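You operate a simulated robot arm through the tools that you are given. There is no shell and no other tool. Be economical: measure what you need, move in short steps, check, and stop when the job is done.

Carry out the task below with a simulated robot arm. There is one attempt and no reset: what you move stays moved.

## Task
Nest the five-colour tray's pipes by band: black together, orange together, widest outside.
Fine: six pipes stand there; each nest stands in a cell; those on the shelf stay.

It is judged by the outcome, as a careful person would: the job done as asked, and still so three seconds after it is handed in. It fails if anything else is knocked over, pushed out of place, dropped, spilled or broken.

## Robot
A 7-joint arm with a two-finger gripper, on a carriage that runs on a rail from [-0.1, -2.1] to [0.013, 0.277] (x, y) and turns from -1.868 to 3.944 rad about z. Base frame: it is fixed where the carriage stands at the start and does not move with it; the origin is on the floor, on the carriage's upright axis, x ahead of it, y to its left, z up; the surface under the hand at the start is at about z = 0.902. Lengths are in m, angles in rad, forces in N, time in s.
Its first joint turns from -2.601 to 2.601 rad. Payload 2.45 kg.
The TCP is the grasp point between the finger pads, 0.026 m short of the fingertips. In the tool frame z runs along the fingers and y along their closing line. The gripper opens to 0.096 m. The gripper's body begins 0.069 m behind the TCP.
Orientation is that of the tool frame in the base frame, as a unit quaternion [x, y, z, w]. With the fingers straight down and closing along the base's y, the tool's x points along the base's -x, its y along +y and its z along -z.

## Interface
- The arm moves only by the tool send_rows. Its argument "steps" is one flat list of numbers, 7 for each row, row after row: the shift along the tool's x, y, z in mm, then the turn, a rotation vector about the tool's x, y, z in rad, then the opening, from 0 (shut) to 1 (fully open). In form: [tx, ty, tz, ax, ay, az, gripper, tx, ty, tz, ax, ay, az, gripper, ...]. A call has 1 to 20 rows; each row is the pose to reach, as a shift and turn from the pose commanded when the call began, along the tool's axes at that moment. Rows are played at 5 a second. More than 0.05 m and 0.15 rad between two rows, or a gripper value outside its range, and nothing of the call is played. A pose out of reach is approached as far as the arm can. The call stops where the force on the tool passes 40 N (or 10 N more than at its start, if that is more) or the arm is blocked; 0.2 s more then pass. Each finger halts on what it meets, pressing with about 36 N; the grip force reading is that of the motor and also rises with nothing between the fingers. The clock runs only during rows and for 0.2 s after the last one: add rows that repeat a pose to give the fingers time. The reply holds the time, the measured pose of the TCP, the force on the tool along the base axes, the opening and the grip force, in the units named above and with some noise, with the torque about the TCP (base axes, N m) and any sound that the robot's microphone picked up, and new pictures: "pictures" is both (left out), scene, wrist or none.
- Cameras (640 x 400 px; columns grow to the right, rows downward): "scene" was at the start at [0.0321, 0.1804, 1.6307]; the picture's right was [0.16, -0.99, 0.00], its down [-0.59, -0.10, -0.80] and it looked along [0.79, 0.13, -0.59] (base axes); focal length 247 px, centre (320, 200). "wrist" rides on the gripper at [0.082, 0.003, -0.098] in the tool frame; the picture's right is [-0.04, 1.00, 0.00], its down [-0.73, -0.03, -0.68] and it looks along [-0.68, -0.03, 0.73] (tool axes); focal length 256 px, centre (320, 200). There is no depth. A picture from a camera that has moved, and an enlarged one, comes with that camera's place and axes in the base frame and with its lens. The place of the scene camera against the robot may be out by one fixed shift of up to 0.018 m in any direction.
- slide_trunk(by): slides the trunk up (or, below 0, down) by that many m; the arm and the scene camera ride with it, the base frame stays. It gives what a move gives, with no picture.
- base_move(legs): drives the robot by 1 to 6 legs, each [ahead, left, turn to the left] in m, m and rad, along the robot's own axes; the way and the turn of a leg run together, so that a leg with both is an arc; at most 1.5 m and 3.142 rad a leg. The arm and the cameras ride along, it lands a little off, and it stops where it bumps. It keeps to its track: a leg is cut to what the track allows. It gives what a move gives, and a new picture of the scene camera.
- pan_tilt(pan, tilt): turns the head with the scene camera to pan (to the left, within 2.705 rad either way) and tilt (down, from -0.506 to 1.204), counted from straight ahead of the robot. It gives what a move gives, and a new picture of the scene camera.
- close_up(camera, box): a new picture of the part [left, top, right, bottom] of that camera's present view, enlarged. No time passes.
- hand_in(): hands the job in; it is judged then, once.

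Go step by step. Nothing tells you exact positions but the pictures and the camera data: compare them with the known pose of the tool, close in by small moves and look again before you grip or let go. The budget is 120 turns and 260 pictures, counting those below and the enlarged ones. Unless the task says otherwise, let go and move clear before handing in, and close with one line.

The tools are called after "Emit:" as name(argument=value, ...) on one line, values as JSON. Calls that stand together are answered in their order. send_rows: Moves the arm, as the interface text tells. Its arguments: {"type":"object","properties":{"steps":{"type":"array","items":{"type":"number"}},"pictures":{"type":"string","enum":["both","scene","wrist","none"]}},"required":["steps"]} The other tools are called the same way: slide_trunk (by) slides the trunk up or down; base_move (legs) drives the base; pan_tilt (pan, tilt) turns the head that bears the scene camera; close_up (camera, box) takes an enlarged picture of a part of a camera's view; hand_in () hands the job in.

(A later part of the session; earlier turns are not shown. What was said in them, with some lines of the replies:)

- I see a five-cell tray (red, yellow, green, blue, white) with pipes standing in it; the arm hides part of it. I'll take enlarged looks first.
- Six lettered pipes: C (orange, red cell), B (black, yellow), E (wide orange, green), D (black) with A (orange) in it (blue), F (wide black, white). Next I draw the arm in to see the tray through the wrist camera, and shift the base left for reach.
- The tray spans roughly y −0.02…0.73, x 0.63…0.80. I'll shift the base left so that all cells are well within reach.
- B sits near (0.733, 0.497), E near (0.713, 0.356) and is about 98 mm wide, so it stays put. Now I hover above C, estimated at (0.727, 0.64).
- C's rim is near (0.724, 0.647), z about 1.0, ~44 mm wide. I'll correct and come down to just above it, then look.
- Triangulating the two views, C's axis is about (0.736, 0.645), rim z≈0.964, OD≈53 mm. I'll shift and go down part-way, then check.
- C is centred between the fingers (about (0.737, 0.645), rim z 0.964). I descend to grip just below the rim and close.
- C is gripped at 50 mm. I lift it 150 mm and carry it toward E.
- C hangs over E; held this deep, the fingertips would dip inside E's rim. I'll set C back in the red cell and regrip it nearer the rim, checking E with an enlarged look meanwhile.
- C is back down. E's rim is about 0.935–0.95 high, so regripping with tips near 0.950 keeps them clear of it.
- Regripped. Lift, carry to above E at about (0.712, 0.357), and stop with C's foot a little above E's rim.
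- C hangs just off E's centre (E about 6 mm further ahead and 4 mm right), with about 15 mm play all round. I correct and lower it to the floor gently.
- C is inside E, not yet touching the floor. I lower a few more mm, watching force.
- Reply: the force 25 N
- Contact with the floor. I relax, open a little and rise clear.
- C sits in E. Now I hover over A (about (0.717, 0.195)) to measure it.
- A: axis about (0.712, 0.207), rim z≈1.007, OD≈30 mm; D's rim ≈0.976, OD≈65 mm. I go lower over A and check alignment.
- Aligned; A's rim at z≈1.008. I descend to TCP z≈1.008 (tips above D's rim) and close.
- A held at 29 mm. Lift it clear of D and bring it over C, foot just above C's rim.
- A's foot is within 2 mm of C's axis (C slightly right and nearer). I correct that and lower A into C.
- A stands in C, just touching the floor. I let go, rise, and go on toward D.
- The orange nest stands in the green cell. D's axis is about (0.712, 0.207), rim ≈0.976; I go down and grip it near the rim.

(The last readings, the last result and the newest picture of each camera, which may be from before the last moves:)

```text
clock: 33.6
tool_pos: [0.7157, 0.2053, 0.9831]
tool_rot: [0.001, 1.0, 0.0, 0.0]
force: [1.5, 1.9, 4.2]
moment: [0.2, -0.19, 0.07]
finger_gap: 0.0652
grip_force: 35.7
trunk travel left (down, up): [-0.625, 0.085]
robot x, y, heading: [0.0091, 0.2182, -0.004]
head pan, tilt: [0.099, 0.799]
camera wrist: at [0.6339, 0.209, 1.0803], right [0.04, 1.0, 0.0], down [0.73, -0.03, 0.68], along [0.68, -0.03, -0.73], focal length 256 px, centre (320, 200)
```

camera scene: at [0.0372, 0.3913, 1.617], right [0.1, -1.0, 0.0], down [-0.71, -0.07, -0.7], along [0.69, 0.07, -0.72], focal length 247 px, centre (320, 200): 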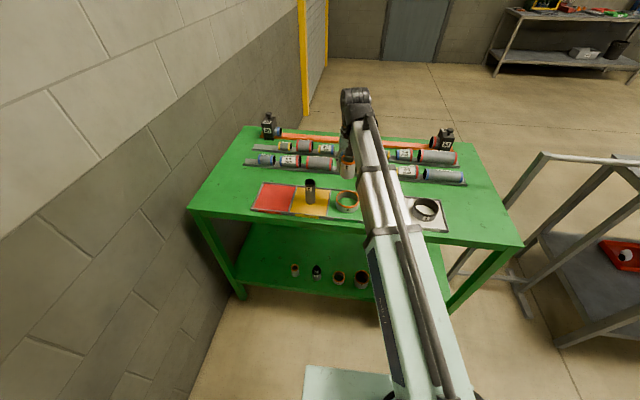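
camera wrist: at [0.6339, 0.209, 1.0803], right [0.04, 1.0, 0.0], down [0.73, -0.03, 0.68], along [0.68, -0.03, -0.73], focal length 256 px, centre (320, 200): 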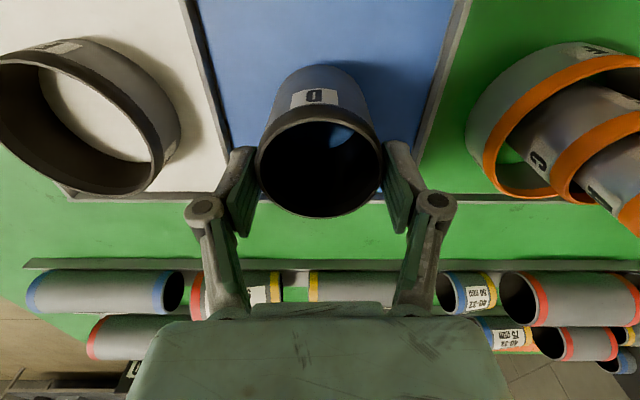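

D is held at 65 mm. Lift and bring it above F at roughly (0.703, 0.055).

Emit:
send_rows(steps=[0, 0, -30, 0, 0, 0, 0.58, 0, 0, -70, 0, 0, 0, 0.58, 0, 0, -100, 0, 0, 0, 0.58, 4, -40, -100, 0, 0, 0, 0.58, 8, -80, -100, 0, 0, 0, 0.58, 12, -120, -100, 0, 0, 0, 0.58, 12, -150, -100, 0, 0, 0, 0.58, 12, -150, -80, 0, 0, 0, 0.58, 12, -150, -80, 0, 0, 0, 0.58], pictures="wrist")

Emit:
close_up(camera="wrist", box=[200, 0, 440, 150])

Emit:
close_up(camera="scene", box=[330, 150, 490, 250])

```text
clock: 35.6
tool_pos: [0.703, 0.0561, 1.0609]
tool_rot: [0.002, 1.0, 0.0, 0.0]
force: [0.8, 0.3, -1.8]
moment: [0.02, -0.01, -0.02]
finger_gap: 0.065
grip_force: 36.3
trunk travel left (down, up): [-0.625, 0.085]
robot x, y, heading: [0.0098, 0.2189, -0.006]
head pan, tilt: [0.099, 0.799]
camera wrist: at [0.6227, 0.0596, 1.1586], right [0.04, 1.0, 0.0], down [0.73, -0.03, 0.68], along [0.68, -0.03, -0.73], focal length 256 px, centre (320, 200)
```

wrist: 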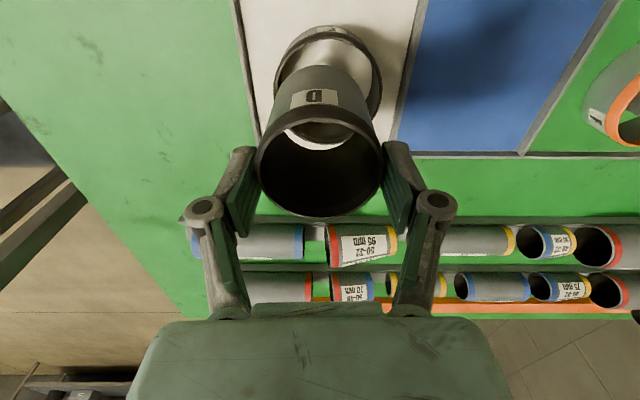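

```text
2.67 times, centred on (320, 75) of wrist
camera zoom: at [0.6227, 0.0596, 1.1586], right [0.04, 1.0, 0.0], down [0.73, -0.03, 0.68], along [0.68, -0.03, -0.73], focal length 683 px, centre (320, 533)
```

zoom: 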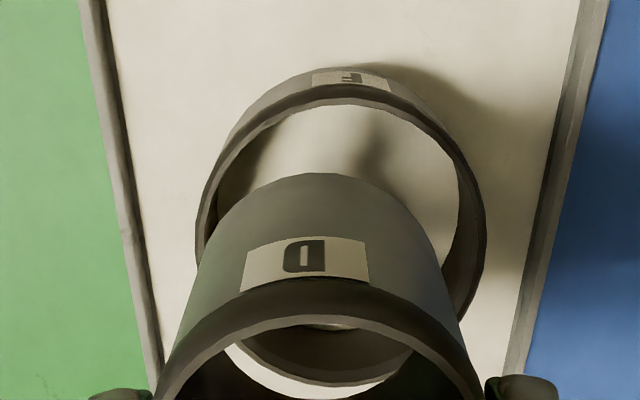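

```text
4.00 times, centred on (410, 200) of scene
camera zoom: at [0.0374, 0.3915, 1.617], right [0.1, -1.0, 0.0], down [-0.71, -0.07, -0.7], along [0.69, 0.07, -0.72], focal length 988 px, centre (-40, 200)
```

zoom: 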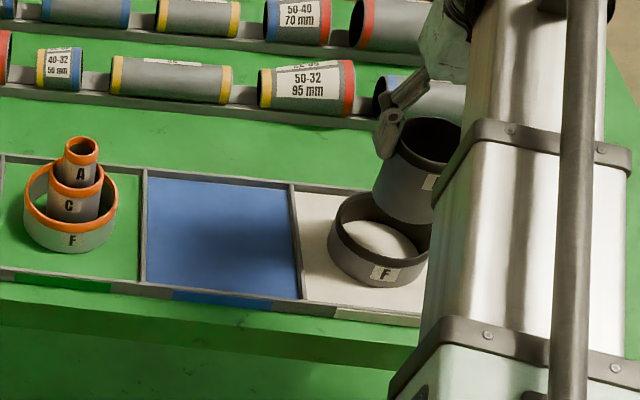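

F's axis lies about 4 mm further ahead and 5 mm left of D's. I correct and lower to just above F's rim, then look again (play is about 8 mm).

Emit:
send_rows(steps=[-4, 5, 0, 0, 0, 0, 0.58, -4, 5, 25, 0, 0, 0, 0.58, -4, 5, 25, 0, 0, 0, 0.58], pictures="none")

Emit:
close_up(camera="wrist", box=[200, 0, 440, 150])

Emit:
close_up(camera="scene", box=[390, 170, 470, 220])

```text
clock: 36.4
tool_pos: [0.7073, 0.0613, 1.037]
tool_rot: [0.0, 1.0, 0.0, -0.001]
force: [-0.2, 0.0, -3.1]
moment: [0.0, 0.0, -0.03]
finger_gap: 0.0654
grip_force: 35.9
trunk travel left (down, up): [-0.625, 0.085]
robot x, y, heading: [0.0111, 0.2175, -0.001]
head pan, tilt: [0.099, 0.799]
```

```text
2.67 times, centred on (320, 75) of wrist
camera zoom: at [0.6264, 0.0651, 1.1342], right [0.04, 1.0, 0.0], down [0.73, -0.03, 0.68], along [0.68, -0.03, -0.73], focal length 683 px, centre (320, 533)
```

zoom: 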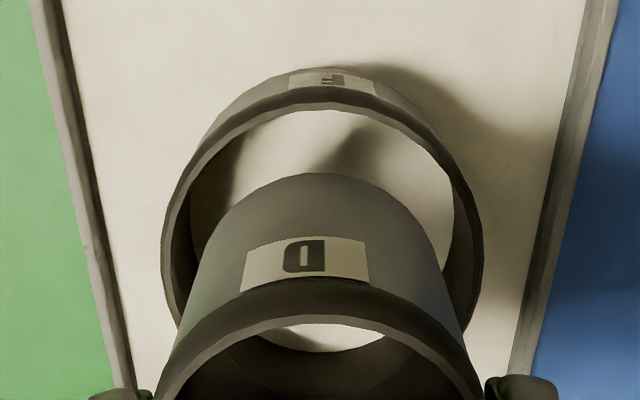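

```text
8.00 times, centred on (430, 195) of scene
camera zoom: at [0.0374, 0.3914, 1.617], right [0.1, -1.0, 0.0], down [-0.71, -0.07, -0.7], along [0.69, 0.07, -0.72], focal length 1977 px, centre (-560, 240)
```

zoom: 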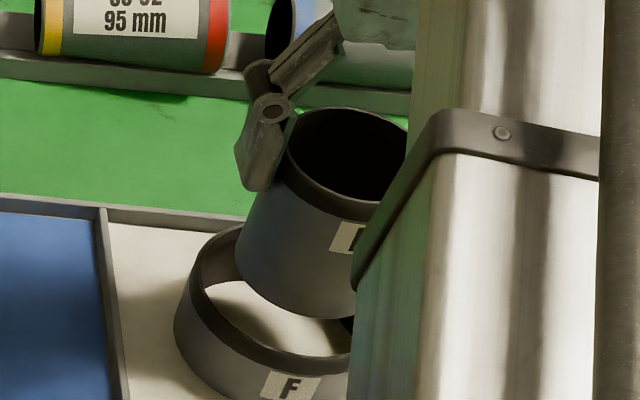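

D is centred over F to within about 2 mm. I lower it to the floor.

Emit:
send_rows(steps=[-1, 0, 12, 0, 0, 0, 0.58, -1, 0, 28, 0, 0, 0, 0.58, -1, 0, 42, 0, 0, 0, 0.58, -1, 0, 50, 0, 0, 0, 0.58, -1, 0, 52, 0, 0, 0, 0.58, -1, 0, 54, 0, 0, 0, 0.58, -1, 0, 54, 0, 0, 0, 0.58], pictures="wrist")

Emit:
close_up(camera="scene", box=[350, 160, 470, 235])

```text
clock: 38.0
tool_pos: [0.7067, 0.0622, 0.9832]
tool_rot: [0.001, 1.0, 0.0, 0.001]
force: [1.6, 0.0, 4.1]
moment: [0.17, 0.02, -0.07]
finger_gap: 0.0652
grip_force: 36.2
trunk travel left (down, up): [-0.625, 0.085]
robot x, y, heading: [0.0111, 0.2159, -0.007]
head pan, tilt: [0.099, 0.799]
camera wrist: at [0.626, 0.066, 1.0803], right [0.04, 1.0, 0.0], down [0.73, -0.03, 0.68], along [0.68, -0.03, -0.73], focal length 256 px, centre (320, 200)
```

wrist: 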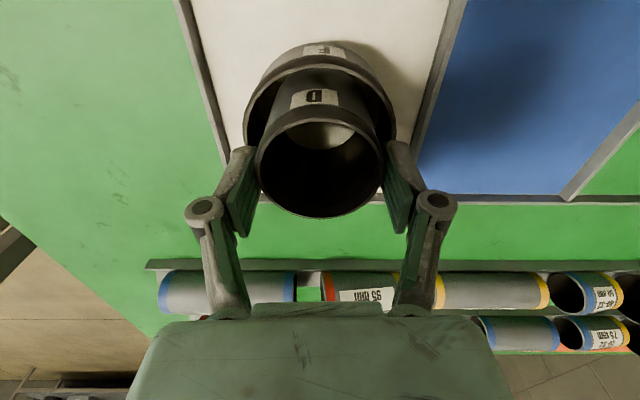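

```text
5.33 times, centred on (410, 198) of scene
camera zoom: at [0.0368, 0.3916, 1.6171], right [0.1, -1.0, 0.0], down [-0.71, -0.07, -0.7], along [0.69, 0.07, -0.72], focal length 1318 px, centre (-160, 213)
```

zoom: 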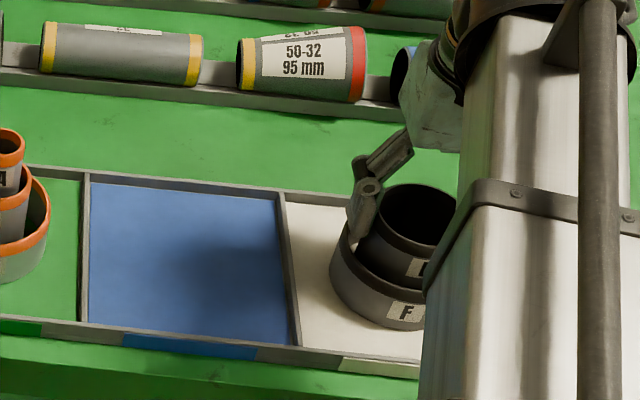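

D stands inside F. Release, rise to z≈1.11, and travel to B (about (0.733, 0.496)).

Emit:
send_rows(steps=[0, 0, 0, 0, 0, 0, 0.76, 0, 0, 0, 0, 0, 0, 0.76, 0, 0, -15, 0, 0, 0, 0.76, 0, 0, -50, 0, 0, 0, 0.8, 0, 0, -95, 0, 0, 0, 1, 0, 0, -130, 0, 0, 0, 1, -3, 45, -130, 0, 0, 0, 1, -6, 90, -130, 0, 0, 0, 1, -9, 135, -130, 0, 0, 0, 1, -12, 180, -130, 0, 0, 0, 1, -15, 225, -130, 0, 0, 0, 1, -18, 270, -130, 0, 0, 0, 1, -21, 315, -130, 0, 0, 0, 1, -24, 360, -130, 0, 0, 0, 1, -25, 400, -130, 0, 0, 0, 1, -26, 434, -130, 0, 0, 0, 1, -26, 434, -130, 0, 0, 0, 1], pictures="wrist")

Emit:
close_up(camera="wrist", box=[200, 0, 440, 150])

Emit:
close_up(camera="scene", box=[310, 150, 470, 250])

```text
clock: 41.6
tool_pos: [0.7361, 0.4972, 1.1154]
tool_rot: [0.0, 1.0, -0.001, 0.0]
force: [0.5, -0.2, 0.4]
moment: [-0.04, -0.02, -0.04]
finger_gap: 0.0961
grip_force: 0.1
trunk travel left (down, up): [-0.625, 0.085]
robot x, y, heading: [0.0129, 0.2171, -0.005]
head pan, tilt: [0.099, 0.799]
camera wrist: at [0.6541, 0.5024, 1.212], right [0.04, 1.0, 0.0], down [0.73, -0.03, 0.68], along [0.68, -0.03, -0.73], focal length 256 px, centre (320, 200)
```

wrist: 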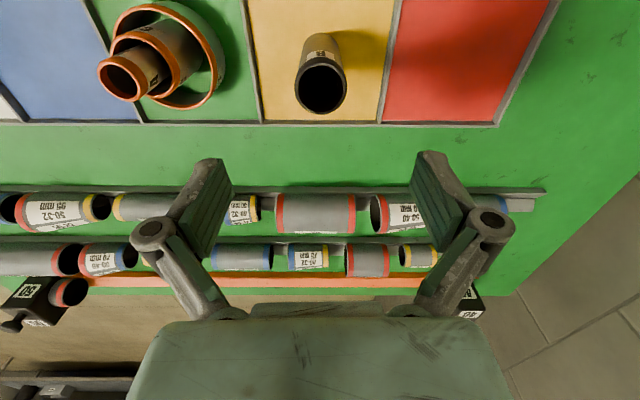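

```text
2.67 times, centred on (320, 75) of wrist
camera zoom: at [0.6541, 0.5024, 1.212], right [0.04, 1.0, 0.0], down [0.73, -0.03, 0.68], along [0.68, -0.03, -0.73], focal length 683 px, centre (320, 533)
```

zoom: 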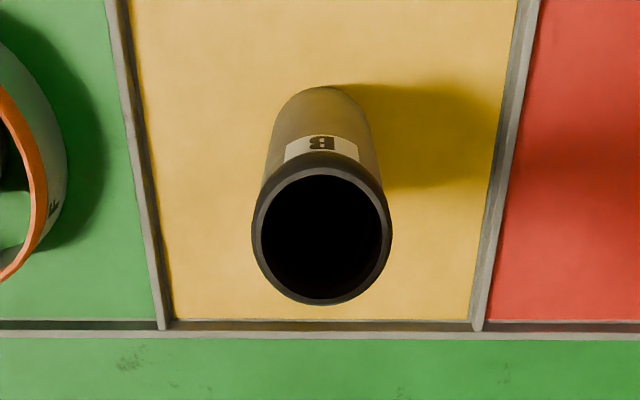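

```text
4.00 times, centred on (390, 200) of scene
camera zoom: at [0.0369, 0.3917, 1.617], right [0.1, -1.0, 0.0], down [-0.71, -0.07, -0.7], along [0.69, 0.07, -0.72], focal length 988 px, centre (40, 200)
```

zoom: 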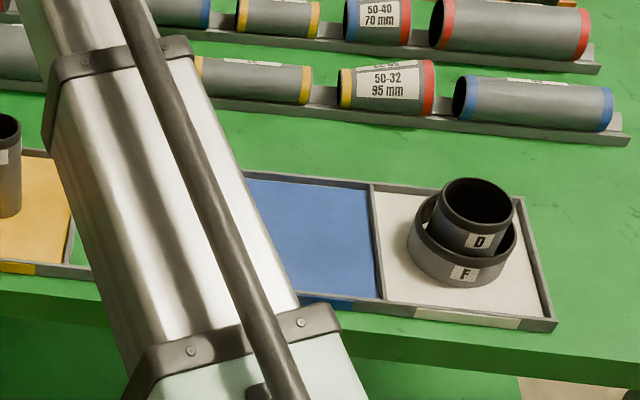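

Black D sits in F. B: axis ≈(0.729, 0.498), rim ≈1.005, OD ≈41 mm. I descend and grip it.

Emit:
send_rows(steps=[6, 0, 35, 0, 0, 0, 1, 6, 0, 70, 0, 0, 0, 1, 6, 0, 109, 0, 0, 0, 1, 6, 0, 109, 0, 0, 0, 1, 6, 0, 109, 0, 0, 0, 0.36, 6, 0, 109, 0, 0, 0, 0.36, 6, 0, 109, 0, 0, 0, 0.36], pictures="wrist")

```text
clock: 43.2
tool_pos: [0.7275, 0.4969, 1.0049]
tool_rot: [0.0, 1.0, -0.001, 0.001]
force: [1.5, 1.8, 6.0]
moment: [-0.02, -0.09, 0.04]
finger_gap: 0.039
grip_force: 36.4
trunk travel left (down, up): [-0.625, 0.085]
robot x, y, heading: [0.0103, 0.2135, -0.001]
head pan, tilt: [0.099, 0.799]
camera wrist: at [0.6471, 0.5008, 1.101], right [0.04, 1.0, 0.0], down [0.73, -0.03, 0.68], along [0.68, -0.03, -0.73], focal length 256 px, centre (320, 200)
```

wrist: 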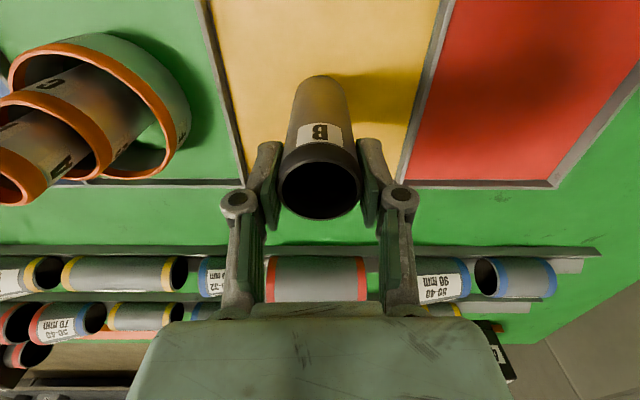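

B held at 39 mm. Lift high enough to pass over the orange nest, carry to above D at (0.707, 0.062), and stop with its foot just above D's rim.

Emit:
send_rows(steps=[0, 0, -35, 0, 0, 0, 0.36, 0, 0, -75, 0, 0, 0, 0.36, 0, 0, -115, 0, 0, 0, 0.36, 0, 0, -150, 0, 0, 0, 0.36, 2, -45, -150, 0, 0, 0, 0.36, 4, -90, -150, 0, 0, 0, 0.36, 6, -135, -150, 0, 0, 0, 0.36, 8, -180, -150, 0, 0, 0, 0.36, 10, -225, -150, 0, 0, 0, 0.36, 12, -270, -150, 0, 0, 0, 0.36, 15, -315, -150, 0, 0, 0, 0.36, 18, -360, -150, 0, 0, 0, 0.36, 20, -405, -150, 0, 0, 0, 0.36, 21, -435, -150, 0, 0, 0, 0.36, 21, -435, -120, 0, 0, 0, 0.36, 21, -435, -87, 0, 0, 0, 0.36, 21, -435, -87, 0, 0, 0, 0.36], pictures="wrist")

Emit:
close_up(camera="wrist", box=[200, 0, 440, 150])

Emit:
close_up(camera="scene", box=[310, 150, 470, 250])

```text
clock: 46.8
tool_pos: [0.7065, 0.0602, 1.0912]
tool_rot: [0.001, 1.0, 0.0, 0.0]
force: [0.5, -0.1, -2.4]
moment: [0.0, -0.02, -0.01]
finger_gap: 0.039
grip_force: 35.8
trunk travel left (down, up): [-0.625, 0.085]
robot x, y, heading: [0.0115, 0.2157, 0.004]
head pan, tilt: [0.099, 0.799]
camera wrist: at [0.6247, 0.0631, 1.1887], right [0.04, 1.0, 0.0], down [0.73, -0.03, 0.68], along [0.68, -0.03, -0.73], focal length 256 px, centre (320, 200)
```

wrist: 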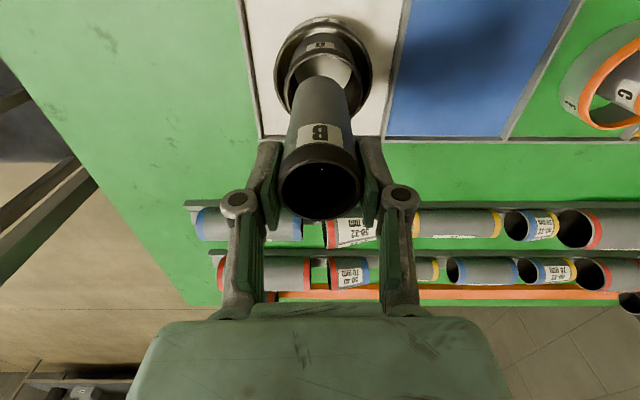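

```text
2.67 times, centred on (320, 75) of wrist
camera zoom: at [0.6247, 0.0631, 1.1887], right [0.04, 1.0, 0.0], down [0.73, -0.03, 0.68], along [0.68, -0.03, -0.73], focal length 683 px, centre (320, 533)
```

zoom: 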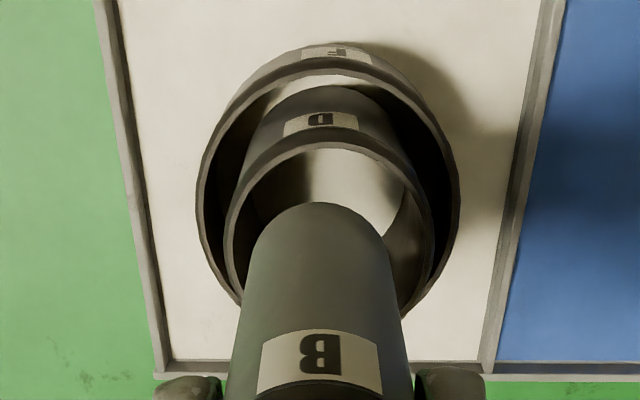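

```text
4.00 times, centred on (390, 200) of scene
camera zoom: at [0.0373, 0.3914, 1.617], right [0.1, -1.0, 0.0], down [-0.71, -0.07, -0.7], along [0.69, 0.07, -0.72], focal length 988 px, centre (40, 200)
```

zoom: 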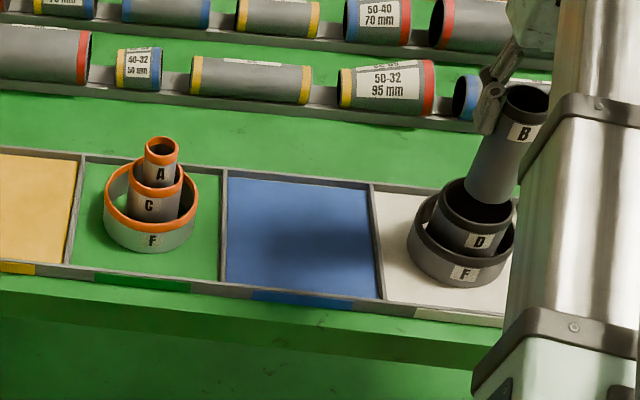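

D's axis is ~3 mm ahead and ~2.5 mm left of B's. I correct and lower B into D.

Emit:
send_rows(steps=[-3, 2.5, 0, 0, 0, 0, 0.36, -3, 2.5, 20, 0, 0, 0, 0.36, -3, 2.5, 40, 0, 0, 0, 0.36, -3, 2.5, 65, 0, 0, 0, 0.36, -3, 2.5, 80, 0, 0, 0, 0.36, -3, 2.5, 83, 0, 0, 0, 0.36, -3, 2.5, 85, 0, 0, 0, 0.36, -3, 2.5, 86, 0, 0, 0, 0.36], pictures="wrist")

Emit:
close_up(camera="scene", box=[350, 160, 470, 235])

```text
clock: 48.6
tool_pos: [0.7089, 0.0628, 1.0062]
tool_rot: [0.001, 1.0, -0.001, 0.002]
force: [4.3, -0.3, 12.1]
moment: [0.19, -0.18, -0.02]
finger_gap: 0.039
grip_force: 36.3
trunk travel left (down, up): [-0.625, 0.085]
robot x, y, heading: [0.0116, 0.2189, 0.001]
head pan, tilt: [0.099, 0.799]
camera wrist: at [0.628, 0.0674, 1.1034], right [0.04, 1.0, 0.0], down [0.73, -0.03, 0.68], along [0.68, -0.03, -0.73], focal length 256 px, centre (320, 200)
```

wrist: 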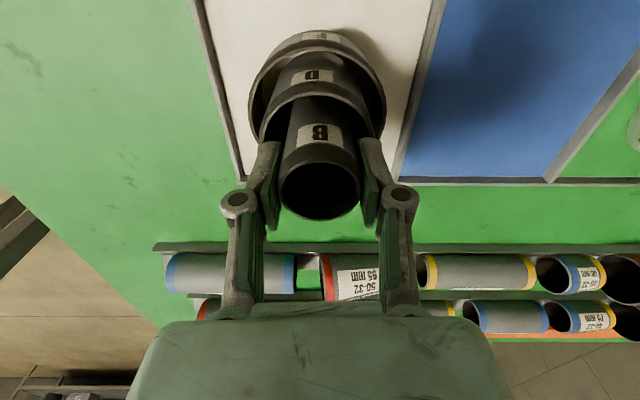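

```text
5.33 times, centred on (410, 198) of scene
camera zoom: at [0.0364, 0.3918, 1.6173], right [0.1, -1.0, 0.0], down [-0.71, -0.07, -0.7], along [0.69, 0.07, -0.72], focal length 1318 px, centre (-160, 213)
```

zoom: 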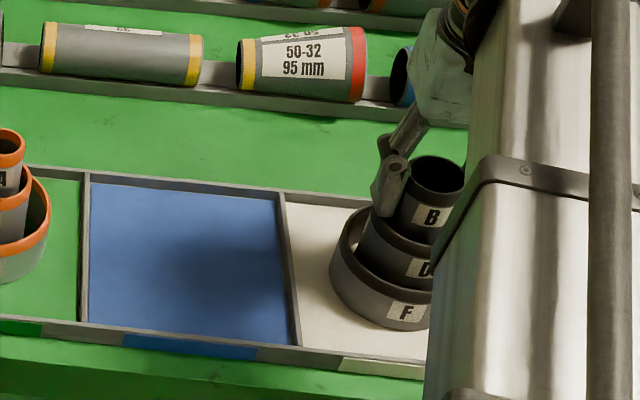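

B is down on the floor within D. I ease off, open slightly, rise, and swing clear for a final look.

Emit:
send_rows(steps=[0, 0, -1, 0, 0, 0, 0.36, 0, 0, -1, 0, 0, 0, 0.55, 0, 0, -1, 0, 0, 0, 0.55, 0, 0, -15, 0, 0, 0, 0.55, 0, 0, -45, 0, 0, 0, 0.6, 0, 0, -90, 0, 0, 0, 0.8, 0, 0, -135, 0, 0, 0, 1, 30, 40, -170, 0, 0, 0, 1, 60, 80, -180, 0, 0, 0, 1, 90, 110, -190, 0, 0, 0, 1, 110, 140, -195, 0, 0, 0, 1, 110, 170, -195, 0, 0, 0, 1, 110, 210, -195, 0, 0, 0, 1, 110, 250, -195, 0, 0, 0, 1, 110, 250, -195, 0, 0, 0, 1], pictures="wrist")

Emit:
close_up(camera="wrist", box=[60, 0, 540, 200])

Emit:
close_up(camera="scene", box=[230, 130, 470, 280])

```text
refused: row 8 steps farther than a row can; nothing moved
```

```text
1.33 times, centred on (300, 100) of wrist
camera zoom: at [0.628, 0.0674, 1.1034], right [0.04, 1.0, 0.0], down [0.73, -0.03, 0.68], along [0.68, -0.03, -0.73], focal length 341 px, centre (347, 333)
```

zoom: 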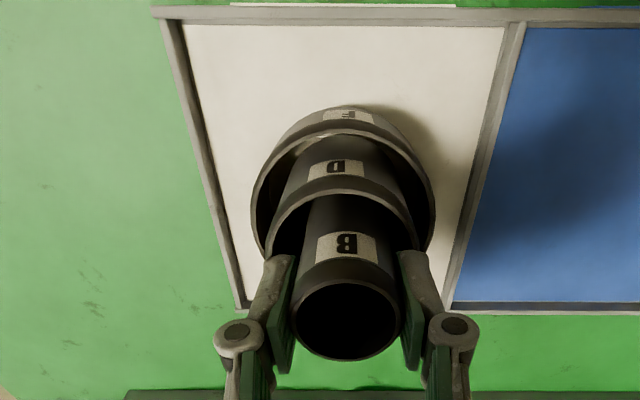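

```text
2.67 times, centred on (350, 205) of scene
camera zoom: at [0.0364, 0.3918, 1.6173], right [0.1, -1.0, 0.0], down [-0.71, -0.07, -0.7], along [0.69, 0.07, -0.72], focal length 659 px, centre (240, 187)
```

zoom: 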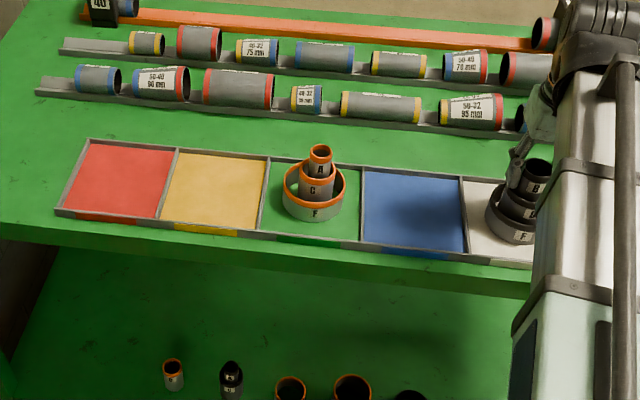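

The call was refused because one row stepped too far, so nothing moved. I resend it with shorter steps.

Emit:
send_rows(steps=[0, 0, -1, 0, 0, 0, 0.36, 0, 0, -1, 0, 0, 0, 0.55, 0, 0, -1, 0, 0, 0, 0.55, 0, 0, -15, 0, 0, 0, 0.55, 0, 0, -45, 0, 0, 0, 0.6, 0, 0, -90, 0, 0, 0, 0.8, 0, 0, -135, 0, 0, 0, 1, 20, 30, -160, 0, 0, 0, 1, 45, 60, -180, 0, 0, 0, 1, 70, 95, -190, 0, 0, 0, 1, 95, 130, -195, 0, 0, 0, 1, 110, 170, -195, 0, 0, 0, 1, 110, 210, -195, 0, 0, 0, 1, 110, 250, -195, 0, 0, 0, 1, 110, 250, -195, 0, 0, 0, 1], pictures="wrist")

Emit:
close_up(camera="wrist", box=[60, 0, 540, 200])

Emit:
close_up(camera="scene", box=[230, 130, 470, 280])

```text
clock: 51.8
tool_pos: [0.6118, 0.314, 1.1753]
tool_rot: [0.0, 1.0, 0.002, 0.008]
force: [-0.4, 0.0, 0.4]
moment: [-0.03, 0.02, -0.01]
finger_gap: 0.0961
grip_force: 0.0
out of reach, approached as far as the arm can: row 10, 11, 12, 13, 14, 15
trunk travel left (down, up): [-0.625, 0.085]
robot x, y, heading: [0.008, 0.2165, -0.003]
head pan, tilt: [0.099, 0.799]
camera wrist: at [0.5283, 0.318, 1.2716], right [0.04, 1.0, 0.0], down [0.72, -0.03, 0.69], along [0.69, -0.03, -0.72], focal length 256 px, centre (320, 200)
```

wrist: 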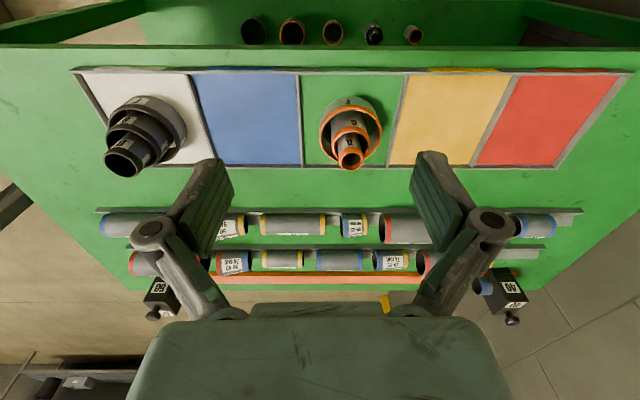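

```text
1.33 times, centred on (300, 100) of wrist
camera zoom: at [0.5283, 0.318, 1.2716], right [0.04, 1.0, 0.0], down [0.72, -0.03, 0.69], along [0.69, -0.03, -0.72], focal length 341 px, centre (347, 333)
```

zoom: 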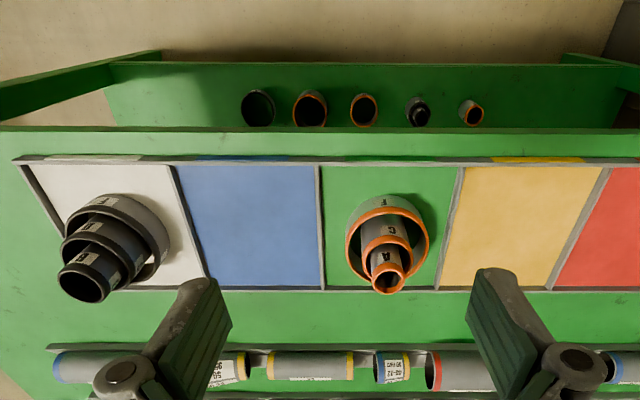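

```text
2.67 times, centred on (350, 205) of scene
camera zoom: at [0.0369, 0.3917, 1.617], right [0.1, -1.0, 0.0], down [-0.71, -0.07, -0.7], along [0.69, 0.07, -0.72], focal length 659 px, centre (240, 187)
```

zoom: 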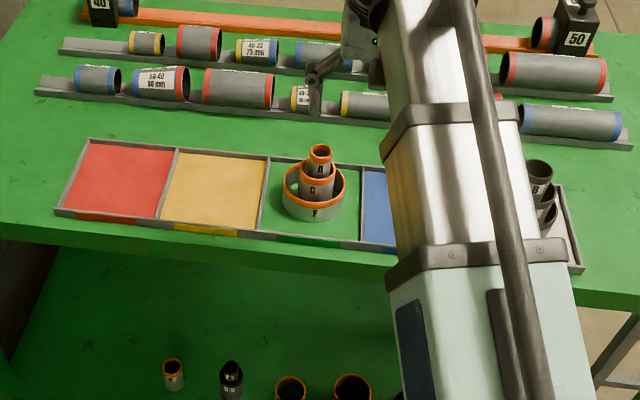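

Both nests stand: orange (A in C in the wide one) in the green cell, and black (B in D in F) in the white cell. The rest of the table and shelf looks unmoved, so I hand it in.

Emit:
hand_in()

```text
The job is handed in.
```

The six pipes now stand as two nests, widest outside: the three orange-banded ones in the green cell and the three black-banded ones in the white cell. The shelf pipes were not touched.
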